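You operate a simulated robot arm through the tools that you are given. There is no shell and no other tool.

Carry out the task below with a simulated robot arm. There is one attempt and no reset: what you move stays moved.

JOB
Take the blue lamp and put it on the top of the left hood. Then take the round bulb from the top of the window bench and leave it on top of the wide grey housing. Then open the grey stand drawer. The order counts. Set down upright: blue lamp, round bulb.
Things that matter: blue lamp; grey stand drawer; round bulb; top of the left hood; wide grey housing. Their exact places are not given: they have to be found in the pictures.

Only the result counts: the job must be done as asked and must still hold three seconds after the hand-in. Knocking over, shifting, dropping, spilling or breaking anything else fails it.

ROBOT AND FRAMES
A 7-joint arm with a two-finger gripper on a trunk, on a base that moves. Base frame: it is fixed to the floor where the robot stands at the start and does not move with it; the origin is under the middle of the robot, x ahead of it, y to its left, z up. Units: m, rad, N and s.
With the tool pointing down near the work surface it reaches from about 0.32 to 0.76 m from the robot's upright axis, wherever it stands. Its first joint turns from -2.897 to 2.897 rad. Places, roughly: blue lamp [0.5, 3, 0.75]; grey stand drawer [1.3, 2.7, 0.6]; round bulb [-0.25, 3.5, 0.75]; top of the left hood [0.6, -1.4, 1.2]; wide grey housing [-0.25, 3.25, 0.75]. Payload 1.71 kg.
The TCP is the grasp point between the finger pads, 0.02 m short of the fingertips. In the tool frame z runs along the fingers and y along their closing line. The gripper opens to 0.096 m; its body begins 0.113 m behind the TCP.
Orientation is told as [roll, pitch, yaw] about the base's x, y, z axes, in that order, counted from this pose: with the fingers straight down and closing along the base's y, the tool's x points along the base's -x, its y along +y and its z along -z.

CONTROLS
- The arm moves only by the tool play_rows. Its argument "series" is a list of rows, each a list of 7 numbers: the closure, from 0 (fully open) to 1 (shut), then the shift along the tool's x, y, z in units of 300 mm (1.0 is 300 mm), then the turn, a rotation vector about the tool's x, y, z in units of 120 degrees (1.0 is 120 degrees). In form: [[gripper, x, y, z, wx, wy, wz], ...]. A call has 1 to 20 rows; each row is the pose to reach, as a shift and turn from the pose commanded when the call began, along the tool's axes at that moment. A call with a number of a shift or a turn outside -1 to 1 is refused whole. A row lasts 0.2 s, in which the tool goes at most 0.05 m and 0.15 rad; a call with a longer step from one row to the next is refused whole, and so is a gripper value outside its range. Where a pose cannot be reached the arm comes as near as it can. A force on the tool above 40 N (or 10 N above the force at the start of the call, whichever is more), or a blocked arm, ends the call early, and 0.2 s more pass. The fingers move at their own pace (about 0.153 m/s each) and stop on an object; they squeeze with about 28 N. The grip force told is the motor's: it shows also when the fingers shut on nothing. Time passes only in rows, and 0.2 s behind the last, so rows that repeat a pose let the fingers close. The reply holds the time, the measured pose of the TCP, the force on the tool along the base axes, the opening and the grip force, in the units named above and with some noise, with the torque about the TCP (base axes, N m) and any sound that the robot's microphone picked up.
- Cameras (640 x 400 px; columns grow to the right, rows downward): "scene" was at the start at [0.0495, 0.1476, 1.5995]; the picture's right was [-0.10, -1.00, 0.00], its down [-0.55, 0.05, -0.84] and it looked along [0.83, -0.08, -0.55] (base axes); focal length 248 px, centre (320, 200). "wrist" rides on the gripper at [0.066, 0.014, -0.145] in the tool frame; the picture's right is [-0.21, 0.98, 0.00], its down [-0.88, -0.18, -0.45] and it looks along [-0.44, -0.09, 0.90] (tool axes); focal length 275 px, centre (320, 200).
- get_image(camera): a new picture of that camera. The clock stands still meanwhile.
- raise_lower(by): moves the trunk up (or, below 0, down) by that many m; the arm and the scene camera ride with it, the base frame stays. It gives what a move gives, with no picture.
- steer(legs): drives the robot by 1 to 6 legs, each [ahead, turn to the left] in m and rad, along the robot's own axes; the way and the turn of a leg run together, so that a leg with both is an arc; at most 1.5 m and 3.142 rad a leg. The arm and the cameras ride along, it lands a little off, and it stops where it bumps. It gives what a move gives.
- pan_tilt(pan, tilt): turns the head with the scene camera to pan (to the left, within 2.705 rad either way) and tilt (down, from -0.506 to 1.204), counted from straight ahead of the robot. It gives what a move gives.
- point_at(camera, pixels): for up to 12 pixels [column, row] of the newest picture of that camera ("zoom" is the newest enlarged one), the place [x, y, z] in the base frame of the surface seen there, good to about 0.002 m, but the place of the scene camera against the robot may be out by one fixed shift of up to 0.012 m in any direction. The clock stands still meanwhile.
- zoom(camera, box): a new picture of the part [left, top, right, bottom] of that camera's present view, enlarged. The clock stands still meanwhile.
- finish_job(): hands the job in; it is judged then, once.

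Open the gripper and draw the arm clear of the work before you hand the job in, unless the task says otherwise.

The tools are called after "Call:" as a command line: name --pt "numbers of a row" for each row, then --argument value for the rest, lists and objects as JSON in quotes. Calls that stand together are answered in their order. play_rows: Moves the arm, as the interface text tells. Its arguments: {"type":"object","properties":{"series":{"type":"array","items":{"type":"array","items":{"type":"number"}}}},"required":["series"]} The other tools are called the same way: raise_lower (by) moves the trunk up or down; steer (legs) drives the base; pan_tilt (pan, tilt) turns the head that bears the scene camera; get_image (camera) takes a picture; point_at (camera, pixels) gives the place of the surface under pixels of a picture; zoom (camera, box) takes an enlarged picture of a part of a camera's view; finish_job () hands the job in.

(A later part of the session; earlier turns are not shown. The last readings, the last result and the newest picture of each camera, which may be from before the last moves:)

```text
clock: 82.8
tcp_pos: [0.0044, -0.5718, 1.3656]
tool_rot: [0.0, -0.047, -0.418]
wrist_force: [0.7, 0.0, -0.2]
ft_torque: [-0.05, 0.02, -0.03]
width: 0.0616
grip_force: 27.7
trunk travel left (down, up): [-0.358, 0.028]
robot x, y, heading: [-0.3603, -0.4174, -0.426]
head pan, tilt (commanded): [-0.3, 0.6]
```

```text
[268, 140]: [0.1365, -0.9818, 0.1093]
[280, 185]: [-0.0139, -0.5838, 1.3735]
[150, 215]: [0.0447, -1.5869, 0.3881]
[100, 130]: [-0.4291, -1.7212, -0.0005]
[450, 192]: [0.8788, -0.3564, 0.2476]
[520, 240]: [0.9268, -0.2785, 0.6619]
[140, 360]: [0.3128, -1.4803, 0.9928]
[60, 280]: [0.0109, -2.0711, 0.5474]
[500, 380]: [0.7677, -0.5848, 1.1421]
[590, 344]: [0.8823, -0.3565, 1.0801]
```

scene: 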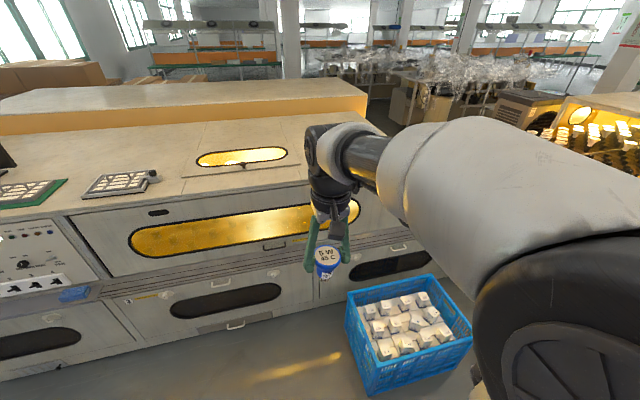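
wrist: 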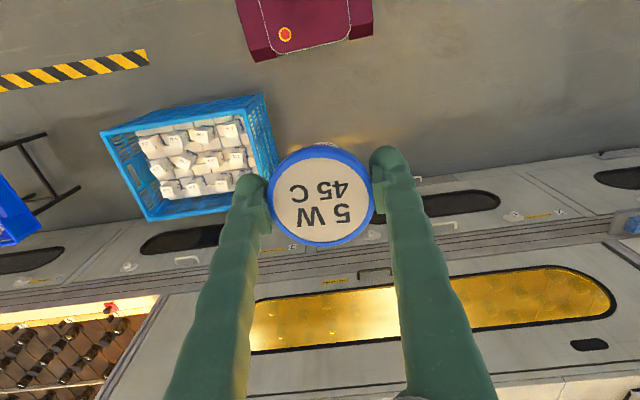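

The hood's front edge runs along (0.451, 0.893), the crate's near side lies at u≈0.353 m from the hood's right corner. I turn slightly and drive 0.68 m straight in, beside the crate.

Call:
steer --legs '[[0, -0.034], [0.5, 0]]'

```text
clock: 84.9
tcp_pos: [0.1426, -0.6562, 1.3788]
tool_rot: [-0.002, -0.076, -0.453]
wrist_force: [-2.1, 0.7, 1.6]
ft_torque: [-0.12, -0.32, -0.01]
width: 0.0617
grip_force: 28.5
trunk travel left (down, up): [-0.358, 0.028]
robot x, y, heading: [-0.1788, -0.5081, -0.457]
head pan, tilt (commanded): [-0.3, 0.6]
stopped in leg 2: the robot was blocked; the commanded pose is now the measured one
```

The robot stopped after 0.2 m as "blocked". I look down towards the crate and base to see what is touching.

Call:
pan_tilt --pan -0.6 --tilt 1.2

Call:
get_image --camera "scene"

Call:
get_image --camera "wrist"

```text
clock: 85.9
tcp_pos: [0.196, -0.6814, 1.3584]
tool_rot: [0.001, -0.03, -0.455]
wrist_force: [-0.4, 0.3, -1.3]
ft_torque: [-0.04, -0.12, 0.0]
width: 0.0617
grip_force: 27.9
trunk travel left (down, up): [-0.358, 0.028]
robot x, y, heading: [-0.1748, -0.5084, -0.453]
head pan, tilt (commanded): [-0.6, 1.201]
```

```text
taken
```

scene: 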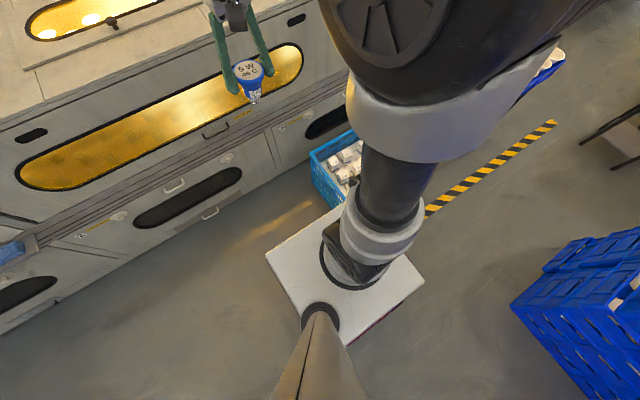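

```text
taken
```

wrist: 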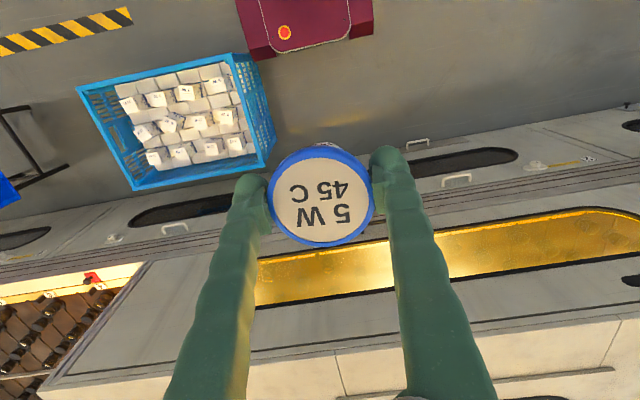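

I measure base corner (252,58) and crate corner (235,55) in the wrist picture to see whether they touch.

Call:
point_at --camera "wrist" --pixels '[[255, 57], [245, 10], [372, 30], [300, 52], [236, 60], [232, 56], [272, 140], [255, 90], [262, 165], [130, 187], [80, 95], [285, 120]]'

Call:
zoom --camera "wrist" --box '[180, 0, 340, 100]'

```text
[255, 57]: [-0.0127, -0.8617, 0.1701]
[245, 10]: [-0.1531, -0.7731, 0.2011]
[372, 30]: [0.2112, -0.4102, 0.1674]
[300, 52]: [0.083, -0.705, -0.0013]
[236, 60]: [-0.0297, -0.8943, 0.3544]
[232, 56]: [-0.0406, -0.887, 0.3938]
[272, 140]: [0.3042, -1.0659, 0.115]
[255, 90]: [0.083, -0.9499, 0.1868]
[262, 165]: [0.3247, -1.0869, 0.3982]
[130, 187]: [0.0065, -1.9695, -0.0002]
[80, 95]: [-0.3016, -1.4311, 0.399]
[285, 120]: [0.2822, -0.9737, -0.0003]
```

```text
4.00 times, centred on (260, 50) of wrist
```

zoom: 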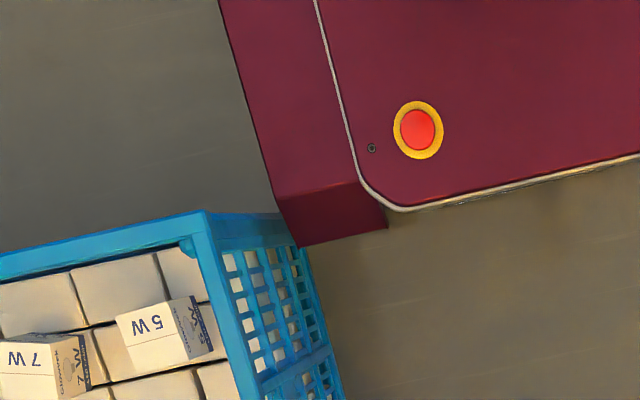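

The base corner is about 0.036 m from the crate, right beside its corner, so the block probably comes from brushing past it; the crate's face is still at u≈0.355, i.e. unmoved. I measure the hood-top seams seen at the picture's bottom to plan a better approach with more clearance.

Call:
point_at --camera "wrist" --pixels '[[333, 352], [343, 395], [620, 322], [602, 362], [50, 390], [150, 375], [50, 375], [85, 90], [232, 52], [540, 395]]'

Call:
steer --legs '[[-0.2, 0]]'

Call:
get_image --camera "wrist"

```text
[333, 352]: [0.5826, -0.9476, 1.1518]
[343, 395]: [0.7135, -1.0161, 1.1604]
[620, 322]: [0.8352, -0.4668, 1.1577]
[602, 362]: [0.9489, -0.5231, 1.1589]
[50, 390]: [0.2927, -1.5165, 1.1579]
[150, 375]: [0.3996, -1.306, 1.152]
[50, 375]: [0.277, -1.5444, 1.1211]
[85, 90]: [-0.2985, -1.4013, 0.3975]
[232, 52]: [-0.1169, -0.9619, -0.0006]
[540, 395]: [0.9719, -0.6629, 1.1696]
```

```text
clock: 87.6
tcp_pos: [0.0102, -0.5893, 1.3625]
tool_rot: [0.0, -0.035, -0.446]
wrist_force: [-1.9, 0.3, -0.1]
ft_torque: [-0.05, -0.12, 0.01]
width: 0.0617
grip_force: 28.0
trunk travel left (down, up): [-0.358, 0.028]
robot x, y, heading: [-0.3573, -0.4164, -0.449]
head pan, tilt (commanded): [-0.6, 1.201]
```

```text
taken
```

wrist: 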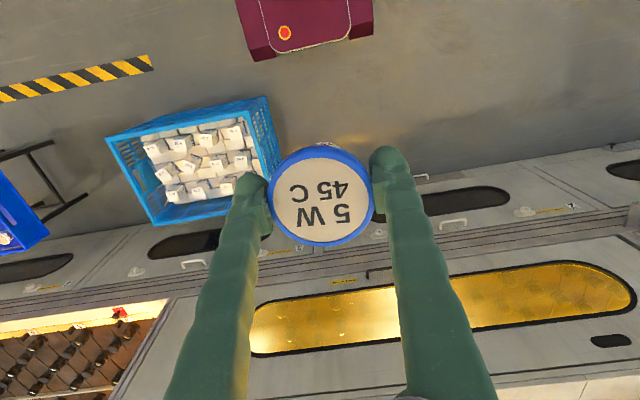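

The crate is still in place. I'll approach instead parallel to the hood (heading −2.04) with the arm working to the left: first drive to a start point at about (0.65, 0.26).

Call:
steer --legs '[[0, 1.041], [1.215, 0]]'

```text
clock: 97.0
tcp_pos: [0.9511, 0.428, 1.3612]
tool_rot: [0.0, -0.035, 0.56]
wrist_force: [0.6, 0.4, -1.3]
ft_torque: [0.02, 0.06, -0.01]
width: 0.0611
grip_force: 28.4
trunk travel left (down, up): [-0.358, 0.028]
robot x, y, heading: [0.6158, 0.2105, 0.56]
head pan, tilt (commanded): [-0.6, 1.201]
```

Now at u≈1.63, n≈−0.49. I turn right to heading −1.70, then check the pose before the arc.

Call:
steer --legs '[[0, -2.262]]'

Call:
pan_tilt --pan 0.2 --tilt 0.75

Call:
get_image --camera "scene"

Call:
get_image --camera "wrist"

```text
clock: 103.8
tcp_pos: [0.5778, -0.1725, 1.3666]
tool_rot: [0.001, -0.051, -1.675]
wrist_force: [0.0, -1.2, -1.3]
ft_torque: [0.01, 0.0, 0.03]
width: 0.0609
grip_force: 28.0
trunk travel left (down, up): [-0.358, 0.028]
robot x, y, heading: [0.6207, 0.2021, -1.679]
head pan, tilt (commanded): [-0.6, 1.201]
```

```text
clock: 104.9
tcp_pos: [0.5804, -0.1526, 1.3724]
tool_rot: [-0.001, -0.065, -1.677]
wrist_force: [-0.6, 0.4, -1.2]
ft_torque: [0.02, 0.0, 0.02]
width: 0.0608
grip_force: 27.9
trunk travel left (down, up): [-0.358, 0.028]
robot x, y, heading: [0.6192, 0.2066, -1.683]
head pan, tilt (commanded): [0.201, 0.75]
```

```text
taken
```

scene: 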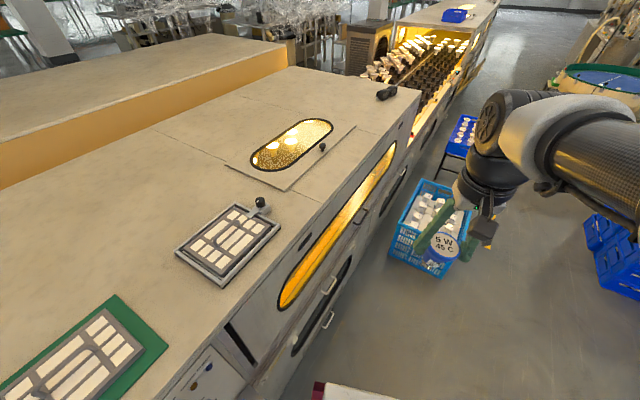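

```text
taken
```

wrist: 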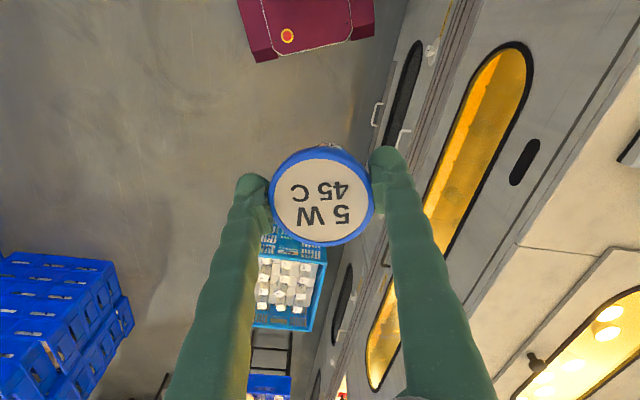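

I have a clear view of the hood's top: hatch at (290,145), sunglasses at (386,92), free area between. I measure these.

Call:
zoom --camera "scene" --box '[272, 60, 432, 160]'

Call:
point_at --camera "zoom" --pixels '[[425, 140], [490, 115], [440, 130], [590, 120], [505, 285], [340, 255], [330, 140], [400, 100], [230, 30], [420, 50], [500, 60], [420, 180]]'

```text
4.00 times, centred on (352, 110) of scene
```

zoom: 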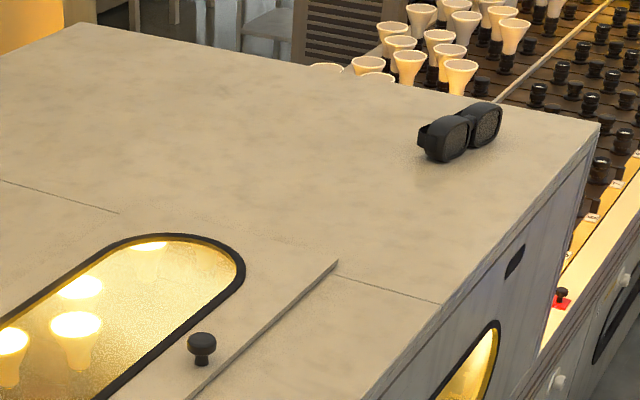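

```text
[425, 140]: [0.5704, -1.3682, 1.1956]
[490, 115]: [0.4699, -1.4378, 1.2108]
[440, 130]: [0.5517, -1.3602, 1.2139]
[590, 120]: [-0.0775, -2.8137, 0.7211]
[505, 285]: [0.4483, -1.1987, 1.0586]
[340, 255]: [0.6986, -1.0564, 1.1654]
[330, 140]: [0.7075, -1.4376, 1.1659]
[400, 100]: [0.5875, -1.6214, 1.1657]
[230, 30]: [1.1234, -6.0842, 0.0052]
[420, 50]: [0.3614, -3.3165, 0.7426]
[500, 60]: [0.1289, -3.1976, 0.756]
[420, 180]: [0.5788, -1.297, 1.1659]
```

The free spot between sunglasses and hatch suits: target about (0.63, −1.37), with fingers closing parallel to the hood's front. I drive the arc in, ending parallel to the hood just before the crate.

Call:
steer --legs '[[0.45, -0.2], [0.4, -0.156]]'

```text
clock: 109.9
tcp_pos: [0.2033, -0.9015, 1.3738]
tool_rot: [0.0, -0.071, -2.054]
wrist_force: [-0.3, 0.0, -1.4]
ft_torque: [-0.01, -0.04, 0.01]
width: 0.0607
grip_force: 27.9
trunk travel left (down, up): [-0.358, 0.028]
robot x, y, heading: [0.3711, -0.5874, -2.061]
head pan, tilt (commanded): [0.201, 0.75]
```

At u≈0.81, n≈−0.346 with 0.158 m free to the crate. I advance 0.10 m more, leaving about 0.055 m.

Call:
steer --legs '[[0.1, 0.02]]'

Call:
get_image --camera "wrist"

```text
clock: 111.1
tcp_pos: [0.1867, -0.9539, 1.3868]
tool_rot: [-0.004, -0.112, -2.03]
wrist_force: [1.0, 1.3, 1.5]
ft_torque: [-0.22, 0.15, 0.0]
width: 0.0608
grip_force: 28.3
trunk travel left (down, up): [-0.358, 0.028]
robot x, y, heading: [0.3261, -0.6788, -2.029]
head pan, tilt (commanded): [0.201, 0.75]
```

```text
taken
```

wrist: 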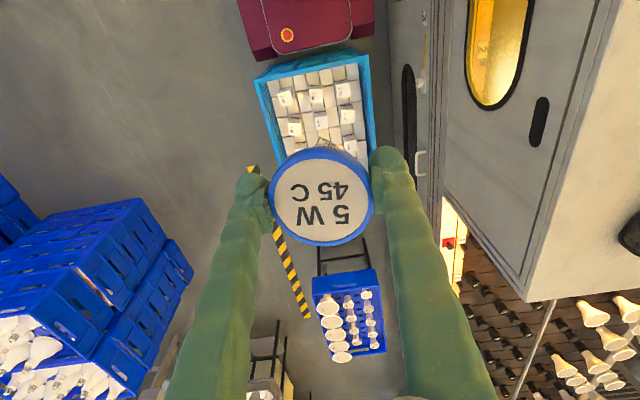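

The robot stands parallel to the hood at u≈0.71. The tool has tilted to pitch −0.112 during driving, so I first level it.

Call:
play_rows --pt "0.8 0 0 0 0 0.0267 0" --pt "0.8 0 0 0 0 0.0535 0" --pt "0.8 0 0 0 0 0.0535 0" --pt "0.8 0 0 0 0 0.0535 0"

```text
clock: 112.1
tcp_pos: [0.1666, -0.9935, 1.3741]
tool_rot: [-0.002, 0.037, -2.029]
wrist_force: [-0.6, -0.4, -1.4]
ft_torque: [0.03, 0.0, 0.02]
width: 0.0608
grip_force: 28.1
trunk travel left (down, up): [-0.358, 0.028]
robot x, y, heading: [0.3232, -0.6757, -2.035]
head pan, tilt (commanded): [0.201, 0.75]
```

It settled at pitch +0.037 once still. I level it with a small counter-turn.

Call:
play_rows --pt "0.8 0 0 0 0 -0.0177 0" --pt "0.8 0 0 0 0 -0.0177 0"

```text
clock: 112.7
tcp_pos: [0.1776, -0.9691, 1.3815]
tool_rot: [-0.001, -0.018, -2.029]
wrist_force: [-0.2, -0.8, 0.3]
ft_torque: [0.08, -0.06, 0.0]
width: 0.0606
grip_force: 27.9
trunk travel left (down, up): [-0.358, 0.028]
robot x, y, heading: [0.3254, -0.6792, -2.033]
head pan, tilt (commanded): [0.201, 0.75]
```

The pose is still swinging a little; I hold still for 2 s to let it settle.

Call:
play_rows --pt "0.8 0 0 0 0 0 0" --pt "0.8 0 0 0 0 0 0" --pt "0.8 0 0 0 0 0 0" --pt "0.8 0 0 0 0 0 0" --pt "0.8 0 0 0 0 0 0" --pt "0.8 0 0 0 0 0 0" --pt "0.8 0 0 0 0 0 0" --pt "0.8 0 0 0 0 0 0" --pt "0.8 0 0 0 0 0 0" --pt "0.8 0 0 0 0 0 0"

```text
clock: 114.9
tcp_pos: [0.1653, -0.9951, 1.3736]
tool_rot: [-0.001, 0.003, -2.03]
wrist_force: [0.2, 0.8, 0.1]
ft_torque: [-0.1, 0.09, -0.01]
width: 0.0603
grip_force: 27.5
trunk travel left (down, up): [-0.358, 0.028]
robot x, y, heading: [0.3244, -0.6764, -2.03]
head pan, tilt (commanded): [0.201, 0.75]
```

Now settled at pitch 0.003. The grip width has crept to 0.0603, so I look at how the lamp sits in the fingers.

Call:
zoom --camera "wrist" --box '[220, 110, 420, 270]'

Call:
point_at --camera "zoom" --pixels '[[320, 200], [200, 200], [440, 200], [320, 120], [320, 320]]'

```text
2.50 times, centred on (320, 190) of wrist
```

zoom: 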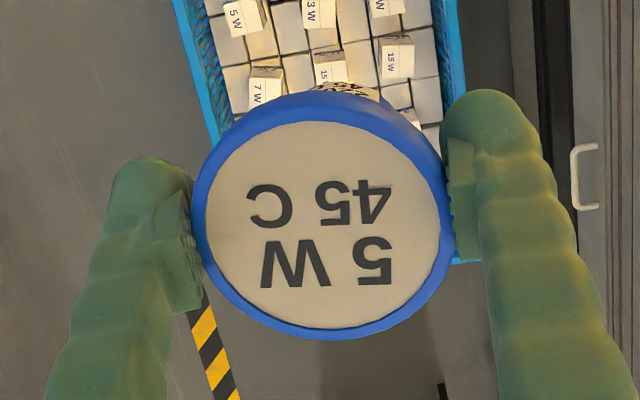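

```text
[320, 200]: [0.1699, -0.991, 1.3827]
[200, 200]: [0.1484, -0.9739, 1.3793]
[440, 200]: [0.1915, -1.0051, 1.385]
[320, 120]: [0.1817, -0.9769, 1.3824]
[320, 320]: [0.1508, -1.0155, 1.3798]
```

The disc seems slightly lower on the picture's left. I sample more disc points for a proper tilt estimate.

Call:
point_at --camera "zoom" --pixels '[[220, 190], [220, 220], [220, 250], [232, 170], [425, 190], [425, 220], [420, 250], [412, 170], [300, 135], [340, 135], [300, 315], [340, 315]]'

Call:
point_at --camera "zoom" --pixels '[[225, 200], [228, 235], [235, 260], [245, 155], [425, 205], [418, 235], [410, 265], [400, 155], [280, 135], [360, 135], [280, 310], [360, 310]]'

```text
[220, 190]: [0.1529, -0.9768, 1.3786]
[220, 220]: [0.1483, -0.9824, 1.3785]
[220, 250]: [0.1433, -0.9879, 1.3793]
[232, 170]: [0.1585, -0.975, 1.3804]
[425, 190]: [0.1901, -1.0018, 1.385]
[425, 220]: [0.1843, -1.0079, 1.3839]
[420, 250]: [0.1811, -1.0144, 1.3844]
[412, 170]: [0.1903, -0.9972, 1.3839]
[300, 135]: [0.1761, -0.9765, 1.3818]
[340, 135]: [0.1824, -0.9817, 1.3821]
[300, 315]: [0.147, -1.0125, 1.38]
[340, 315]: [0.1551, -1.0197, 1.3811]
```

```text
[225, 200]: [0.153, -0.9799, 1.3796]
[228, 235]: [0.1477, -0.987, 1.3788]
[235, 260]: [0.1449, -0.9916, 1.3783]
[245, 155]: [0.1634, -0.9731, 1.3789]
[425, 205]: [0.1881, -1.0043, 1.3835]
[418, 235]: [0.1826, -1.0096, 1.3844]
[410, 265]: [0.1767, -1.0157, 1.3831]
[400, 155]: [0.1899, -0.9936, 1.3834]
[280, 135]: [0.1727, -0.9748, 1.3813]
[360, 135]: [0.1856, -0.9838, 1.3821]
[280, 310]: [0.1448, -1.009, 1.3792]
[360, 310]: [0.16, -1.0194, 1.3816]
```

The lamp leans about 0.12 rad to the tool's −y side; I'll correct that before setting it down. First I swing the arm half way left over the hood and turn the tool 45°.

Call:
play_rows --pt "0.8 -0.025 0.12 0 0 0 -0.047" --pt "0.8 -0.05 0.24 0 0 0 -0.094" --pt "0.8 -0.075 0.36 0 0 0 -0.141" --pt "0.8 -0.1 0.48 0 0 0 -0.188" --pt "0.8 -0.125 0.6 0 0 0 -0.235" --pt "0.8 -0.15 0.725 0 0 0 -0.282" --pt "0.8 -0.175 0.85 0 0 0 -0.329" --pt "0.8 -0.2 0.967 0 0 0 -0.375" --pt "0.8 -0.2 0.967 0 0 0 -0.375" --pt "0.8 -0.2 0.967 0 0 0 -0.375" --pt "0.8 -0.2 0.967 0 0 0 -0.375" --pt "0.8 -0.2 0.967 0 0 0 -0.375"

Call:
get_image --camera "wrist"

```text
clock: 117.5
tcp_pos: [0.3952, -1.1766, 1.3745]
tool_rot: [-0.001, 0.004, -1.244]
wrist_force: [-0.8, -2.3, -1.2]
ft_torque: [0.1, -0.05, 0.0]
width: 0.0605
grip_force: 27.7
trunk travel left (down, up): [-0.358, 0.028]
robot x, y, heading: [0.327, -0.6801, -2.03]
head pan, tilt (commanded): [0.201, 0.75]
```

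```text
taken
```

wrist: 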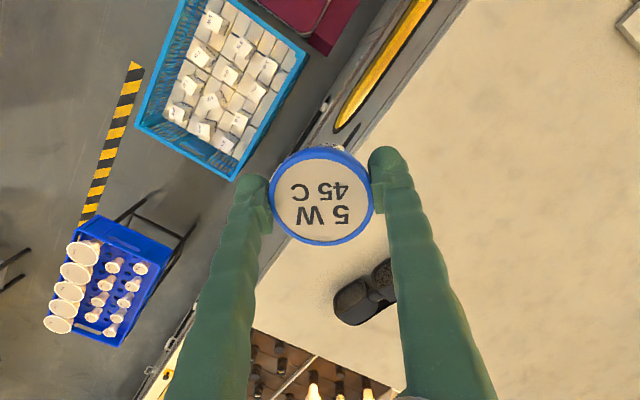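

The sunglasses are at (365,292) in the wrist view. I measure them and the free top precisely with the wrist camera.

Call:
point_at --camera "wrist" --pixels '[[350, 300], [380, 272], [336, 298], [350, 322], [392, 262], [395, 300], [375, 295], [440, 280], [330, 270], [300, 330], [480, 250], [550, 300]]'

```text
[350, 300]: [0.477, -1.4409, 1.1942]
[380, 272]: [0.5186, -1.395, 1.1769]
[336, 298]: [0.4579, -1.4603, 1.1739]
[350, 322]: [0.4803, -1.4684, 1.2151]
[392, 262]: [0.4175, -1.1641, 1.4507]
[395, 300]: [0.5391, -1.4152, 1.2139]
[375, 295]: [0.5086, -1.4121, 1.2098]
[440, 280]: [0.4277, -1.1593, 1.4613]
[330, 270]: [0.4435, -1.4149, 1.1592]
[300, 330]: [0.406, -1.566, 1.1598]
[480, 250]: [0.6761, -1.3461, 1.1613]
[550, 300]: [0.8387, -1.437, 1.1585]
```

The hood's top is at z=1.160, the glasses span (0.458,−1.46)–(0.565,−1.365). I move on to above (0.645, −1.345), finishing the turn to 90°.

Call:
play_rows --pt "0.8 -0.1 0.076 0 0 0 -0.047" --pt "0.8 -0.2 0.152 0 0 0 -0.094" --pt "0.8 -0.3 0.228 0 0 0 -0.141" --pt "0.8 -0.4 0.304 0 0 0 -0.188" --pt "0.8 -0.5 0.38 0 0 0 -0.235" --pt "0.8 -0.6 0.456 0 0 0 -0.282" --pt "0.8 -0.7 0.532 0 0 0 -0.329" --pt "0.8 -0.799 0.608 0 0 0 -0.375" --pt "0.8 -0.799 0.608 0 0 0 -0.375" --pt "0.8 -0.799 0.608 0 0 0 -0.375" --pt "0.8 -0.799 0.608 0 0 0 -0.375" --pt "0.8 -0.799 0.608 0 0 0 -0.375" --pt "0.8 -0.799 0.608 0 0 0 -0.375"

Call:
get_image --camera "wrist"

```text
clock: 120.3
tcp_pos: [0.6235, -1.301, 1.3484]
tool_rot: [-0.001, 0.003, -0.458]
wrist_force: [-0.2, 0.2, -1.4]
ft_torque: [0.0, 0.0, 0.02]
width: 0.0605
grip_force: 28.2
out of reach, approached as far as the arm can: row 6, 7, 8, 9, 10, 11, 12, 13
trunk travel left (down, up): [-0.358, 0.028]
robot x, y, heading: [0.3248, -0.6799, -2.034]
head pan, tilt (commanded): [0.201, 0.75]
```

```text
taken
```

wrist: 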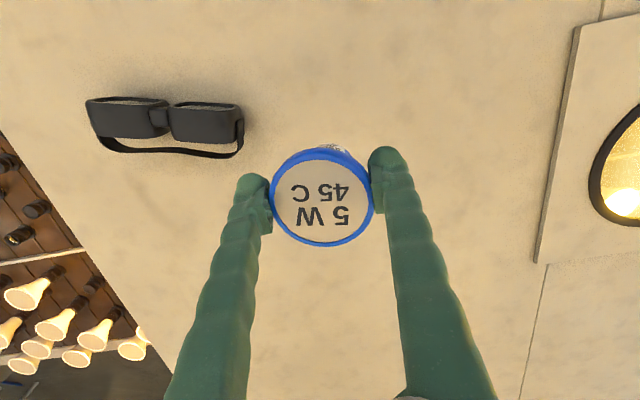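

At this height the reach ends at 0.69 m; lower down it will reach further. I re-measure the lamp's tilt and the goggles here before lowering.

Call:
zoom --camera "wrist" --box '[240, 130, 400, 260]'

Call:
point_at --camera "zoom" --pixels '[[165, 270], [170, 230], [185, 320], [195, 200], [470, 230], [480, 270], [465, 320], [445, 200], [300, 155], [350, 155], [280, 410], [340, 415]]'

Call:
point_at --camera "wrist" --pixels '[[240, 110], [243, 150], [180, 155], [110, 145], [88, 105], [205, 125], [450, 150], [540, 250], [580, 40], [150, 250]]'

```text
3.08 times, centred on (320, 195) of wrist
```

zoom: 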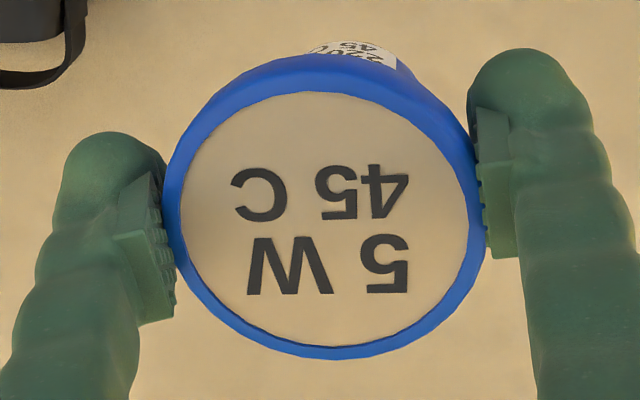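

```text
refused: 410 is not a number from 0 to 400
```

```text
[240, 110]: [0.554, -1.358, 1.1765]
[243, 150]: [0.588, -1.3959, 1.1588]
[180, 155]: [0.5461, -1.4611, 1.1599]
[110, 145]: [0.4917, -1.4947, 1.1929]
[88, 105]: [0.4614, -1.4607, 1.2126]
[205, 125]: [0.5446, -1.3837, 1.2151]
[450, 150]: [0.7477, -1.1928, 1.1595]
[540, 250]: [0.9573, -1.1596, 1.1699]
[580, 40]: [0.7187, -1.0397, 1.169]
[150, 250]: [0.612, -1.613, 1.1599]
```

The goggles' strap ends near (0.588,−1.396), so fingers closing along the hood front would come close to it. I'll turn the tool 45° further; first the tilt measurement with valid pixels.

Call:
zoom --camera "wrist" --box '[240, 130, 400, 260]'

Call:
point_at --camera "zoom" --pixels '[[195, 240], [195, 210], [205, 270], [215, 180], [455, 210], [460, 240], [445, 270], [440, 180], [300, 105], [350, 105], [300, 335], [350, 335]]'

```text
3.08 times, centred on (320, 195) of wrist
```

zoom: 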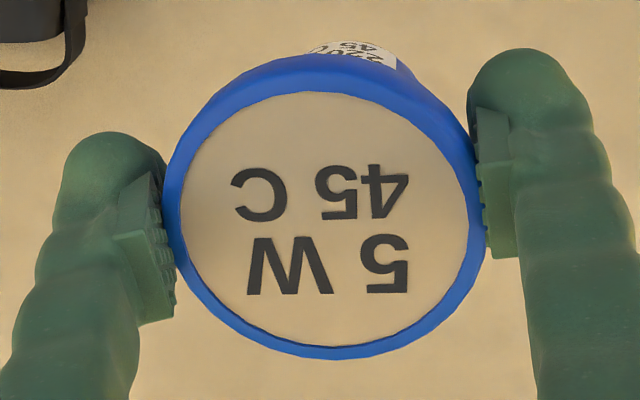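

```text
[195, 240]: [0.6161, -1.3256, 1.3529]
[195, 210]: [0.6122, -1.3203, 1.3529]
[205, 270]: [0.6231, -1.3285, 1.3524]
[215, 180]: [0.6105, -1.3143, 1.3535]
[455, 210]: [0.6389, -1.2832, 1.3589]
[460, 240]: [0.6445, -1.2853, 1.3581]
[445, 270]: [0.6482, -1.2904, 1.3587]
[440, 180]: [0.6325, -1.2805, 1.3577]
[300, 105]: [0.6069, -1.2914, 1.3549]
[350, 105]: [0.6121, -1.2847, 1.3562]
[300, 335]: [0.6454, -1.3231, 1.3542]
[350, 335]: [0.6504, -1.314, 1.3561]
```

The lamp's tilt is 0.119 rad about the tool's x axis, and its bottom lies about 0.071 m below the TCP. I lower by 0.06 m while turning the tool 45° to put the fingers diagonal to the goggles.

Call:
play_rows --pt "0.8 0 0 0.03 0 0 -0.047" --pt "0.8 0 0 0.06 0 0 -0.094" --pt "0.8 0 0 0.09 0 0 -0.141" --pt "0.8 0 0 0.12 0 0 -0.188" --pt "0.8 0 0 0.15 0 0 -0.235" --pt "0.8 0 0 0.18 0 0 -0.282" --pt "0.8 0 0 0.2 0 0 -0.329" --pt "0.8 0 0 0.2 0 0 -0.375" --pt "0.8 0 0 0.2 0 0 -0.375" --pt "0.8 0 0 0.2 0 0 -0.375" --pt "0.8 0 0 0.2 0 0 -0.375"

Call:
get_image --camera "wrist"

```text
clock: 122.7
tcp_pos: [0.6251, -1.2968, 1.2842]
tool_rot: [0.0, 0.003, 0.326]
wrist_force: [0.6, -0.5, -0.7]
ft_torque: [0.04, -0.04, -0.04]
width: 0.0605
grip_force: 28.1
trunk travel left (down, up): [-0.358, 0.028]
robot x, y, heading: [0.3255, -0.6819, -2.034]
head pan, tilt (commanded): [0.201, 0.75]
```

```text
taken
```

wrist: 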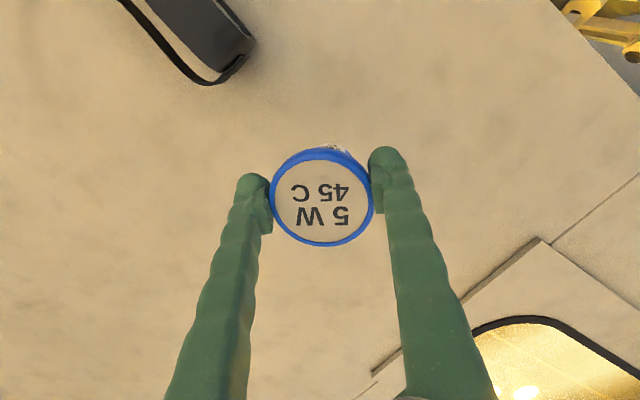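

The commanded pose follows the measured one. I shift toward (0.648, −1.339), lower to z≈1.255 and tilt by 0.119 rad about tool x to bring the lamp upright.

Call:
play_rows --pt "0.8 -0.009 -0.052 0.032 0.019 0 0" --pt "0.8 -0.018 -0.104 0.065 0.038 0 0" --pt "0.8 -0.0267 -0.156 0.097 0.0568 0 0" --pt "0.8 -0.0267 -0.156 0.097 0.0568 0 0" --pt "0.8 -0.0267 -0.156 0.097 0.0568 0 0" --pt "0.8 -0.0267 -0.156 0.097 0.0568 0 0" --pt "0.8 -0.0267 -0.156 0.097 0.0568 0 0"

Call:
zoom --camera "wrist" --box '[240, 130, 400, 260]'

Call:
point_at --camera "zoom" --pixels '[[195, 240], [195, 210], [205, 270], [215, 180], [455, 210], [460, 240], [445, 270], [440, 180], [300, 105], [350, 105], [300, 335], [350, 335]]'

Call:
get_image --camera "wrist"

```text
clock: 124.3
tcp_pos: [0.6501, -1.3397, 1.2545]
tool_rot: [-0.12, 0.004, 0.327]
wrist_force: [-0.2, 0.2, -0.4]
ft_torque: [0.02, -0.02, 0.02]
width: 0.0604
grip_force: 27.6
trunk travel left (down, up): [-0.358, 0.028]
robot x, y, heading: [0.3238, -0.6784, -2.032]
head pan, tilt (commanded): [0.201, 0.75]
```

```text
3.08 times, centred on (320, 195) of wrist
```

zoom: 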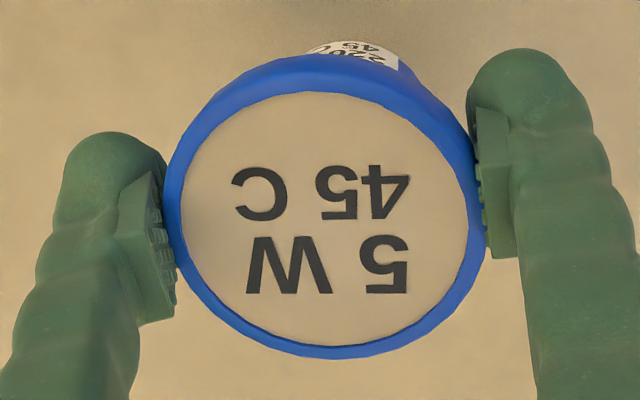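

```text
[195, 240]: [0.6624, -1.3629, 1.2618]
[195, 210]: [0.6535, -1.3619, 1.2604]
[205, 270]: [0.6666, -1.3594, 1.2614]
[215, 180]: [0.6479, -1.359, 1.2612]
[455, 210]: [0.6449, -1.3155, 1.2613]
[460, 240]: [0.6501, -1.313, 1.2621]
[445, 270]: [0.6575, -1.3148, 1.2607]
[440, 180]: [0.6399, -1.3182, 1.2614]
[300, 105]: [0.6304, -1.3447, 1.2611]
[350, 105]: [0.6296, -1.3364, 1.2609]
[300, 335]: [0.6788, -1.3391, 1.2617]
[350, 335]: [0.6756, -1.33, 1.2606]
```

```text
taken
```

wrist: 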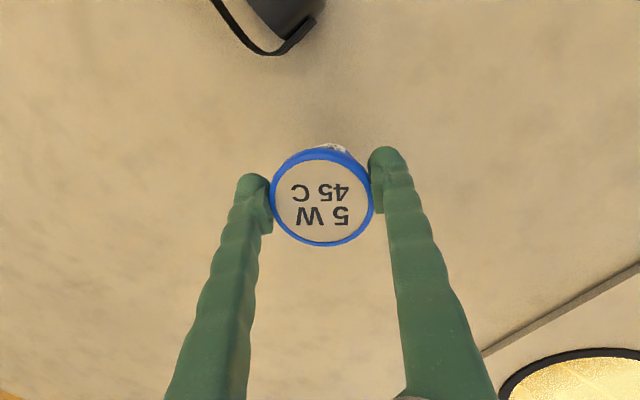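

The disc is level at z=1.2613; the lamp's bottom should be near 1.183. I lower 0.018 m first, then in small steps until contact shows.

Call:
play_rows --pt "0.8 0 0.0024 0.02 0 0 0" --pt "0.8 0 0.0048 0.04 0 0 0" --pt "0.8 0 0.0071 0.0596 0 0 0" --pt "0.8 0 0.0071 0.0596 0 0 0" --pt "0.8 0 0.0071 0.0596 0 0 0"

Call:
play_rows --pt "0.8 0 0.0008 0.0066 0 0 0" --pt "0.8 0 0.0008 0.0066 0 0 0" --pt "0.8 0 0.0008 0.0066 0 0 0"

```text
clock: 125.5
tcp_pos: [0.648, -1.3384, 1.2367]
tool_rot: [-0.124, 0.004, 0.327]
wrist_force: [1.0, -2.8, 10.4]
ft_torque: [-0.2, -0.07, -0.01]
width: 0.06
grip_force: 27.7
trunk travel left (down, up): [-0.358, 0.028]
robot x, y, heading: [0.3263, -0.6815, -2.03]
head pan, tilt (commanded): [0.201, 0.75]
```

```text
clock: 126.3
tcp_pos: [0.6486, -1.3374, 1.237]
tool_rot: [-0.124, 0.001, 0.327]
wrist_force: [3.4, -3.5, 22.9]
ft_torque: [-0.29, -0.32, 0.01]
width: 0.0601
grip_force: 28.4
trunk travel left (down, up): [-0.358, 0.028]
robot x, y, heading: [0.3232, -0.6749, -2.034]
head pan, tilt (commanded): [0.201, 0.75]
```

Contact: 23 N at TCP z=1.237. I ease up 2 mm to unload and check the lamp.

Call:
play_rows --pt "0.8 0 -0.0009 -0.0075 0 0 0" --pt "0.8 0 -0.0009 -0.0075 0 0 0" --pt "0.8 0 -0.0009 -0.0075 0 0 0" --pt "0.8 0 -0.0009 -0.0075 0 0 0"

Call:
zoom --camera "wrist" --box '[240, 130, 400, 260]'

Call:
point_at --camera "zoom" --pixels '[[195, 240], [195, 210], [205, 270], [215, 180], [455, 210], [460, 240], [445, 270], [440, 180], [300, 105], [350, 105], [300, 335], [350, 335]]'

Call:
get_image --camera "scene"

```text
clock: 127.3
tcp_pos: [0.6475, -1.3379, 1.2377]
tool_rot: [-0.117, 0.004, 0.324]
wrist_force: [3.9, -1.4, 14.0]
ft_torque: [-0.23, -0.32, 0.0]
width: 0.0602
grip_force: 27.9
trunk travel left (down, up): [-0.358, 0.028]
robot x, y, heading: [0.321, -0.676, -2.03]
head pan, tilt (commanded): [0.201, 0.75]
```

```text
3.08 times, centred on (320, 195) of wrist
```

zoom: 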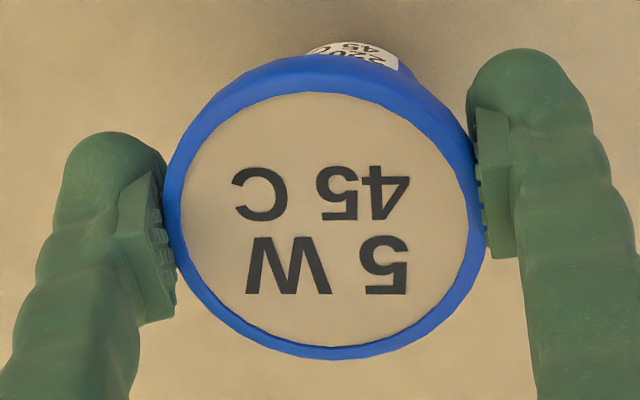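

```text
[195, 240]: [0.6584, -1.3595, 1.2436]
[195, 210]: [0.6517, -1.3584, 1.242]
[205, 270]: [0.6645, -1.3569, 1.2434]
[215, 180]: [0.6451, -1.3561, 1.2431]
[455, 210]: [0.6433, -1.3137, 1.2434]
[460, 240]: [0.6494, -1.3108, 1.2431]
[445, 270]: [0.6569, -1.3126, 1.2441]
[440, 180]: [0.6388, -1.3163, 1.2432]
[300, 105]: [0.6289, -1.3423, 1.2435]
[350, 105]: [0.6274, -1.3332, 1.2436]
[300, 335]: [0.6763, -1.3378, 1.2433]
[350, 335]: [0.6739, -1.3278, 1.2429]
```

```text
taken
```

scene: 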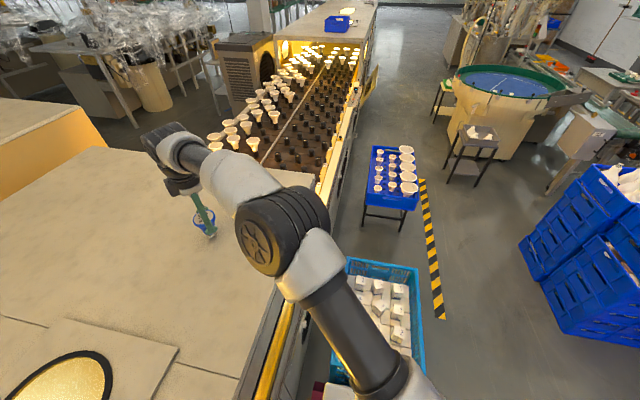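

The disc stays level at 1.243. The force is still 14 N, so I ease up another 2.5 mm.

Call:
play_rows --pt "0.8 0 -0.001 -0.0083 0 0 0" --pt "0.8 0 -0.001 -0.0083 0 0 0" --pt "0.8 0 -0.001 -0.0083 0 0 0" --pt "0.8 0 -0.001 -0.0083 0 0 0"

```text
clock: 128.3
tcp_pos: [0.6468, -1.3378, 1.2384]
tool_rot: [-0.118, 0.005, 0.328]
wrist_force: [-0.2, -0.1, -0.4]
ft_torque: [0.0, 0.0, 0.0]
width: 0.0602
grip_force: 27.7
trunk travel left (down, up): [-0.358, 0.028]
robot x, y, heading: [0.3226, -0.6746, -2.036]
head pan, tilt (commanded): [0.201, 0.75]
```

Force is back to about zero with the lamp barely touching. I lower 0.7 mm and open the fingers gently to about 0.085 m.

Call:
play_rows --pt "0.8 0 0.0003 0.0024 0 0 0" --pt "0.8 0 0.0003 0.0024 0 0 0" --pt "0.365 0 0.0003 0.0024 0 0 0" --pt "0.35 0 0.0003 0.0024 0 0 0" --pt "0.335 0 0.0003 0.0024 0 0 0" --pt "0.32 0 0.0003 0.0024 0 0 0" --pt "0.3 0 0.0003 0.0024 0 0 0" --pt "0.27 0 0.0003 0.0024 0 0 0" --pt "0.24 0 0.0003 0.0024 0 0 0" --pt "0.2 0 0.0003 0.0024 0 0 0" --pt "0.16 0 0.0003 0.0024 0 0 0" --pt "0.12 0 0.0003 0.0024 0 0 0" --pt "0.12 0 0.0003 0.0024 0 0 0"

Call:
get_image --camera "wrist"

```text
clock: 131.1
tcp_pos: [0.6476, -1.3371, 1.2373]
tool_rot: [-0.119, 0.003, 0.325]
wrist_force: [-0.1, -0.5, -0.3]
ft_torque: [-0.02, 0.03, 0.03]
width: 0.0846
grip_force: 0.1
trunk travel left (down, up): [-0.358, 0.028]
robot x, y, heading: [0.3233, -0.6802, -2.032]
head pan, tilt (commanded): [0.201, 0.75]
```

```text
taken
```

wrist: 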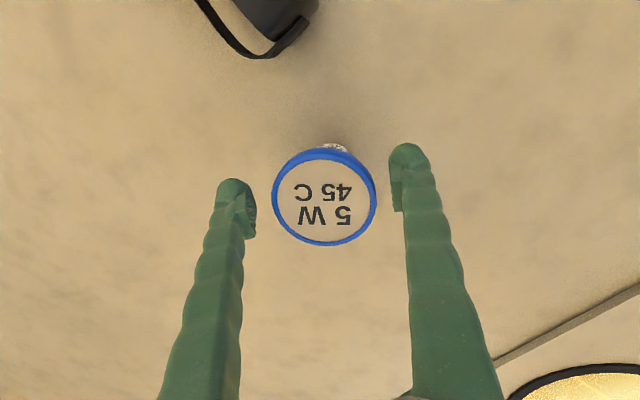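

The lamp stands free between the open fingers. I withdraw straight back along the fingers by 0.15 m.

Call:
play_rows --pt "0.12 0 0 -0.04 0 0 0" --pt "0.12 0 0 -0.1 0 0 0" --pt "0.12 0 0 -0.18 0 0 0" --pt "0.12 0 0 -0.28 0 0 0" --pt "0.12 0 0 -0.38 0 0 0" --pt "0.12 0 0 -0.46 0 0 0" --pt "0.12 0 0 -0.46 0 0 0"

Call:
get_image --camera "wrist"

Call:
get_image --camera "scene"

```text
clock: 132.7
tcp_pos: [0.6402, -1.316, 1.3702]
tool_rot: [-0.118, 0.003, 0.326]
wrist_force: [0.2, 0.0, 0.1]
ft_torque: [0.0, -0.04, -0.04]
width: 0.0844
grip_force: 0.0
out of reach, approached as far as the arm can: row 5, 6, 7
trunk travel left (down, up): [-0.358, 0.028]
robot x, y, heading: [0.3266, -0.68, -2.03]
head pan, tilt (commanded): [0.201, 0.75]
```

```text
taken
```

wrist: 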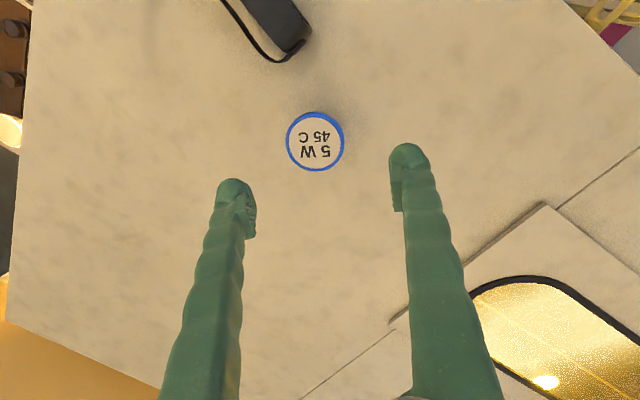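

```text
taken
```

scene: 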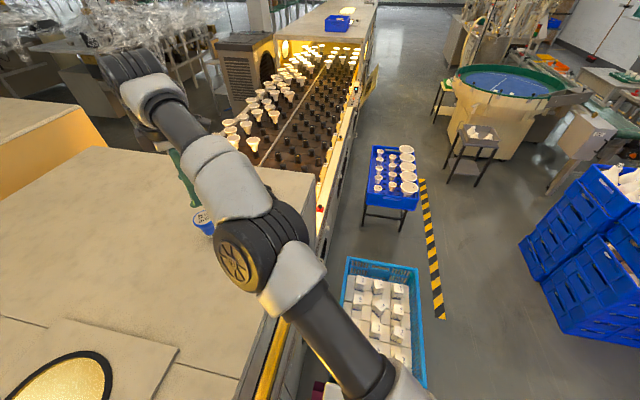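

The lamp stands alone. I zoom in to confirm it is upright.

Call:
zoom --camera "scene" --box '[150, 170, 250, 250]'

Call:
point_at --camera "wrist" --pixels '[[315, 142], [292, 142], [338, 142], [315, 120], [315, 166]]'

```text
5.00 times, centred on (200, 210) of scene
```

zoom: 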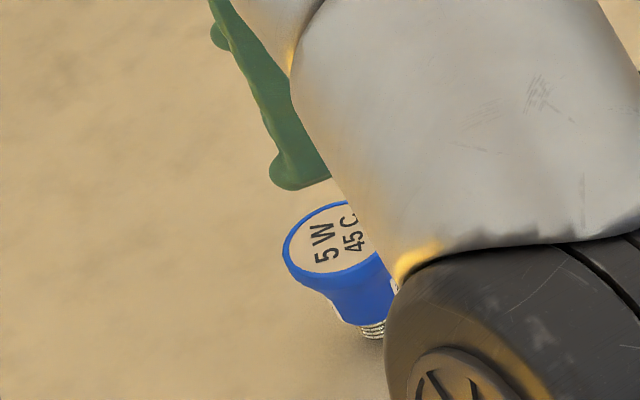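

```text
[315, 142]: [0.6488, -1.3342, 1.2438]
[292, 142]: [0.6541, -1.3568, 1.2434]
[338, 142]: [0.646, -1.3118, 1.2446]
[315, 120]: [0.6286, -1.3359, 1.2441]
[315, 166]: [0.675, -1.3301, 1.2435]
```

The lamp is upright at (0.649, −1.334). I level the tool and swing the arm back the way it came, staying at z≈1.37.

Call:
play_rows --pt "0.12 0 0 0 -0.0563 0 0" --pt "0.12 0 0 0 -0.0563 0 0"

Call:
play_rows --pt "0.12 0.055 0.063 0 0 0 0.068" --pt "0.12 0.11 0.126 0 0 0 0.136" --pt "0.12 0.166 0.19 0 0 0 0.204" --pt "0.12 0.222 0.253 0 0 0 0.272" --pt "0.12 0.277 0.316 0 0 0 0.34" --pt "0.12 0.333 0.379 0 0 0 0.408" --pt "0.12 0.388 0.442 0 0 0 0.476" --pt "0.12 0.444 0.505 0 0 0 0.545" --pt "0.12 0.5 0.57 0 0 0 0.614" --pt "0.12 0.555 0.632 0 0 0 0.682" --pt "0.12 0.61 0.695 0 0 0 0.75" --pt "0.12 0.61 0.695 0 0 0 0.75"

Call:
play_rows --pt "0.12 0.1 -0.067 0 0 0 0.047" --pt "0.12 0.2 -0.134 0 0 0 0.094" --pt "0.12 0.3 -0.2 0 0 0 0.141" --pt "0.12 0.41 -0.27 0 0 0 0.188" --pt "0.12 0.515 -0.34 0 0 0 0.235" --pt "0.12 0.62 -0.41 0 0 0 0.282" --pt "0.12 0.72 -0.48 0 0 0 0.329" --pt "0.12 0.825 -0.548 0 0 0 0.375" --pt "0.12 0.825 -0.548 0 0 0 0.375"

```text
clock: 133.3
tcp_pos: [0.6194, -1.2801, 1.3632]
tool_rot: [-0.009, -0.001, 0.324]
wrist_force: [-0.5, 1.6, 0.4]
ft_torque: [-0.11, -0.1, 0.03]
width: 0.0842
grip_force: 0.0
out of reach, approached as far as the arm can: row 1, 2
trunk travel left (down, up): [-0.358, 0.028]
robot x, y, heading: [0.3257, -0.6807, -2.032]
head pan, tilt (commanded): [0.201, 0.75]
```

```text
clock: 135.9
tcp_pos: [0.3796, -1.1441, 1.3569]
tool_rot: [-0.004, -0.001, -1.247]
wrist_force: [-0.3, 0.1, -0.2]
ft_torque: [0.04, 0.03, -0.01]
width: 0.0848
grip_force: 0.1
trunk travel left (down, up): [-0.358, 0.028]
robot x, y, heading: [0.3247, -0.6746, -2.033]
head pan, tilt (commanded): [0.201, 0.75]
```

```text
clock: 137.9
tcp_pos: [0.1429, -0.9637, 1.3558]
tool_rot: [-0.001, -0.003, -2.03]
wrist_force: [-0.5, 0.0, 0.2]
ft_torque: [0.05, 0.02, -0.02]
width: 0.0845
grip_force: 0.1
trunk travel left (down, up): [-0.358, 0.028]
robot x, y, heading: [0.3275, -0.6814, -2.034]
head pan, tilt (commanded): [0.201, 0.75]
```

The arm is tucked in front again. I back out along the same curve, turn right away from the hood.

Call:
steer --legs '[[-0.1, -0.02], [-0.4, 0.156], [-0.45, 0.2]]'

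```text
clock: 143.9
tcp_pos: [0.5553, -0.112, 1.3498]
tool_rot: [0.001, 0.018, -1.678]
wrist_force: [-0.2, -1.2, -1.0]
ft_torque: [0.16, -0.01, -0.01]
width: 0.0845
grip_force: 0.1
trunk travel left (down, up): [-0.358, 0.028]
robot x, y, heading: [0.6312, 0.2433, -1.685]
head pan, tilt (commanded): [0.201, 0.75]
```

Backed out cleanly. I turn right by 2.41 rad and drive about 2.58 m towards the bench's left part, lowering the trunk on the way.

Call:
steer --legs '[[0, -2.413], [1.3, 0]]'

Call:
raise_lower --by -0.1

Call:
pan_tilt --pan 0.0 --tilt 0.5

Call:
get_image --camera "scene"

```text
clock: 157.6
tcp_pos: [-0.305, 1.5478, 1.3573]
tool_rot: [0.001, -0.005, 2.23]
wrist_force: [0.2, 0.4, 0.3]
ft_torque: [-0.01, -0.04, 0.05]
width: 0.0843
grip_force: 0.0
trunk travel left (down, up): [-0.358, 0.028]
robot x, y, heading: [-0.1305, 1.2645, 2.225]
head pan, tilt (commanded): [0.201, 0.75]
```

```text
clock: 158.9
tcp_pos: [-0.2928, 1.5319, 1.2613]
tool_rot: [0.0, -0.021, 2.229]
wrist_force: [1.2, 0.4, -0.6]
ft_torque: [0.02, 0.01, 0.01]
width: 0.0845
grip_force: 0.1
trunk travel left (down, up): [-0.258, 0.128]
robot x, y, heading: [-0.1371, 1.2671, 2.23]
head pan, tilt (commanded): [0.201, 0.75]
```

```text
clock: 159.7
tcp_pos: [-0.2915, 1.5317, 1.2611]
tool_rot: [0.001, -0.025, 2.23]
wrist_force: [0.2, -0.4, -0.5]
ft_torque: [0.02, 0.03, -0.01]
width: 0.0846
grip_force: 0.0
trunk travel left (down, up): [-0.258, 0.128]
robot x, y, heading: [-0.1323, 1.2624, 2.223]
head pan, tilt (commanded): [0.0, 0.499]
```

```text
taken
```

scene: 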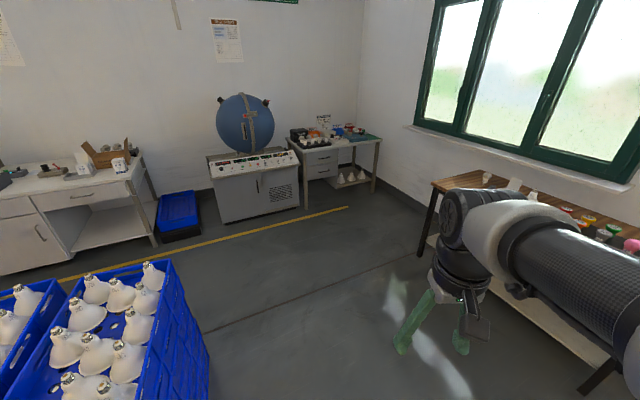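

Path is clear, crates pass on the left. I drive on 1.31 m and turn right to face the bench.

Call:
steer --legs '[[0, -0.066], [1.31, 0], [0, -1.06]]'

Call:
raise_lower --by -0.08

Call:
pan_tilt --pan 0.1 --tilt 0.6

Call:
get_image --camera "scene"

Call:
get_image --camera "wrist"

```text
clock: 170.4
tcp_pos: [-0.6961, 2.6208, 1.26]
tool_rot: [0.001, -0.023, 1.11]
wrist_force: [0.8, -0.1, -0.8]
ft_torque: [0.0, -0.01, -0.01]
width: 0.0846
grip_force: 0.1
trunk travel left (down, up): [-0.258, 0.128]
robot x, y, heading: [-0.8687, 2.3655, 1.107]
head pan, tilt (commanded): [0.0, 0.499]
```

```text
clock: 171.6
tcp_pos: [-0.706, 2.5998, 1.1873]
tool_rot: [0.0, -0.042, 1.11]
wrist_force: [-1.0, 0.6, -0.1]
ft_torque: [0.06, -0.04, -0.01]
width: 0.0845
grip_force: 0.1
trunk travel left (down, up): [-0.178, 0.208]
robot x, y, heading: [-0.8655, 2.3617, 1.103]
head pan, tilt (commanded): [0.0, 0.499]
```

```text
clock: 172.2
tcp_pos: [-0.7031, 2.6034, 1.1856]
tool_rot: [0.0, -0.038, 1.11]
wrist_force: [0.2, -0.6, -0.9]
ft_torque: [0.01, 0.01, 0.02]
width: 0.0846
grip_force: 0.0
trunk travel left (down, up): [-0.178, 0.208]
robot x, y, heading: [-0.864, 2.3621, 1.105]
head pan, tilt (commanded): [0.099, 0.6]
```

```text
taken
```

scene: 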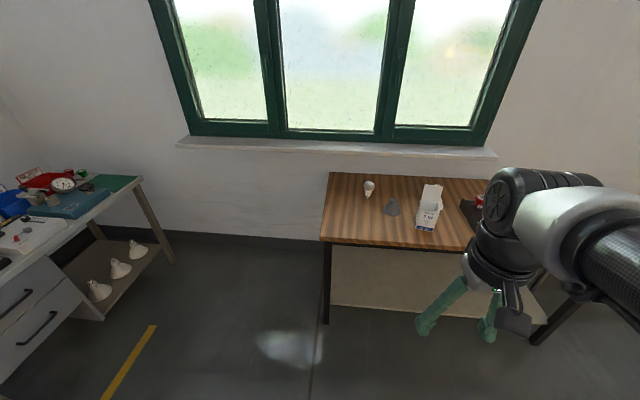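

```text
taken
```

wrist: 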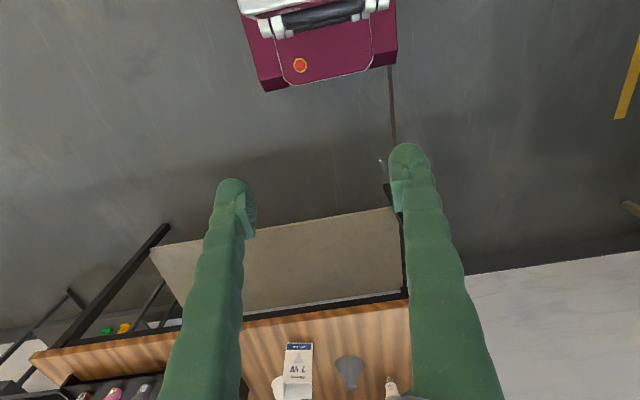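

The bulb (369,187), housing (392,208) and carton (430,205) are in view. I zoom in and measure them from here.

Call:
zoom --camera "scene" --box '[336, 165, 464, 245]'

Call:
point_at --camera "zoom" --pixels '[[165, 85], [165, 100], [165, 145], [165, 160], [287, 175], [287, 185], [272, 180], [303, 180], [280, 235], [245, 235], [325, 235], [450, 300]]'

Call:
point_at --camera "scene" --pixels '[[322, 240], [330, 174], [440, 246], [430, 300], [328, 322]]'

```text
5.00 times, centred on (400, 205) of scene
```

zoom: 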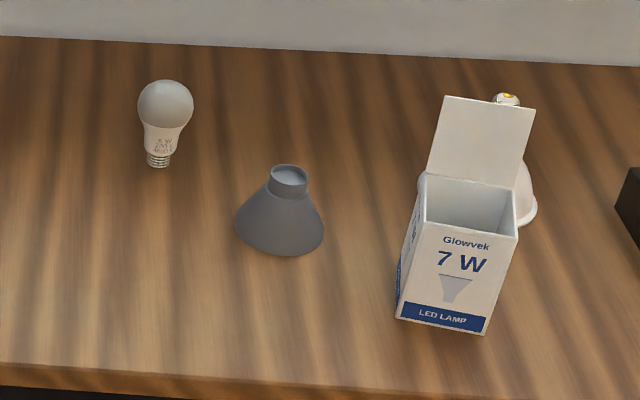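

```text
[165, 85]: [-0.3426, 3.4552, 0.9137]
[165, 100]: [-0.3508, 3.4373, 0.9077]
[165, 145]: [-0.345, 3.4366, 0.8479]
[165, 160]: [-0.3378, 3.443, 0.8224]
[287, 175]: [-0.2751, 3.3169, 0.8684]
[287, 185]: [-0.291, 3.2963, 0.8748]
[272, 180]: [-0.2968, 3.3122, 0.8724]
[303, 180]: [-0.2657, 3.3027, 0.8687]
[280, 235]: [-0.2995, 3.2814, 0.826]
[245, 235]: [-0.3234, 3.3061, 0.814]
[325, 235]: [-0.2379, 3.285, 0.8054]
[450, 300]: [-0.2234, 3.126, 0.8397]
```

```text
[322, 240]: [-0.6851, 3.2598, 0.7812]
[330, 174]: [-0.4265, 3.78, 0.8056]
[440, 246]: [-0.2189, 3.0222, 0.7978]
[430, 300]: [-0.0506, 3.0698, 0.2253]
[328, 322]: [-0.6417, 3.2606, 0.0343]
```

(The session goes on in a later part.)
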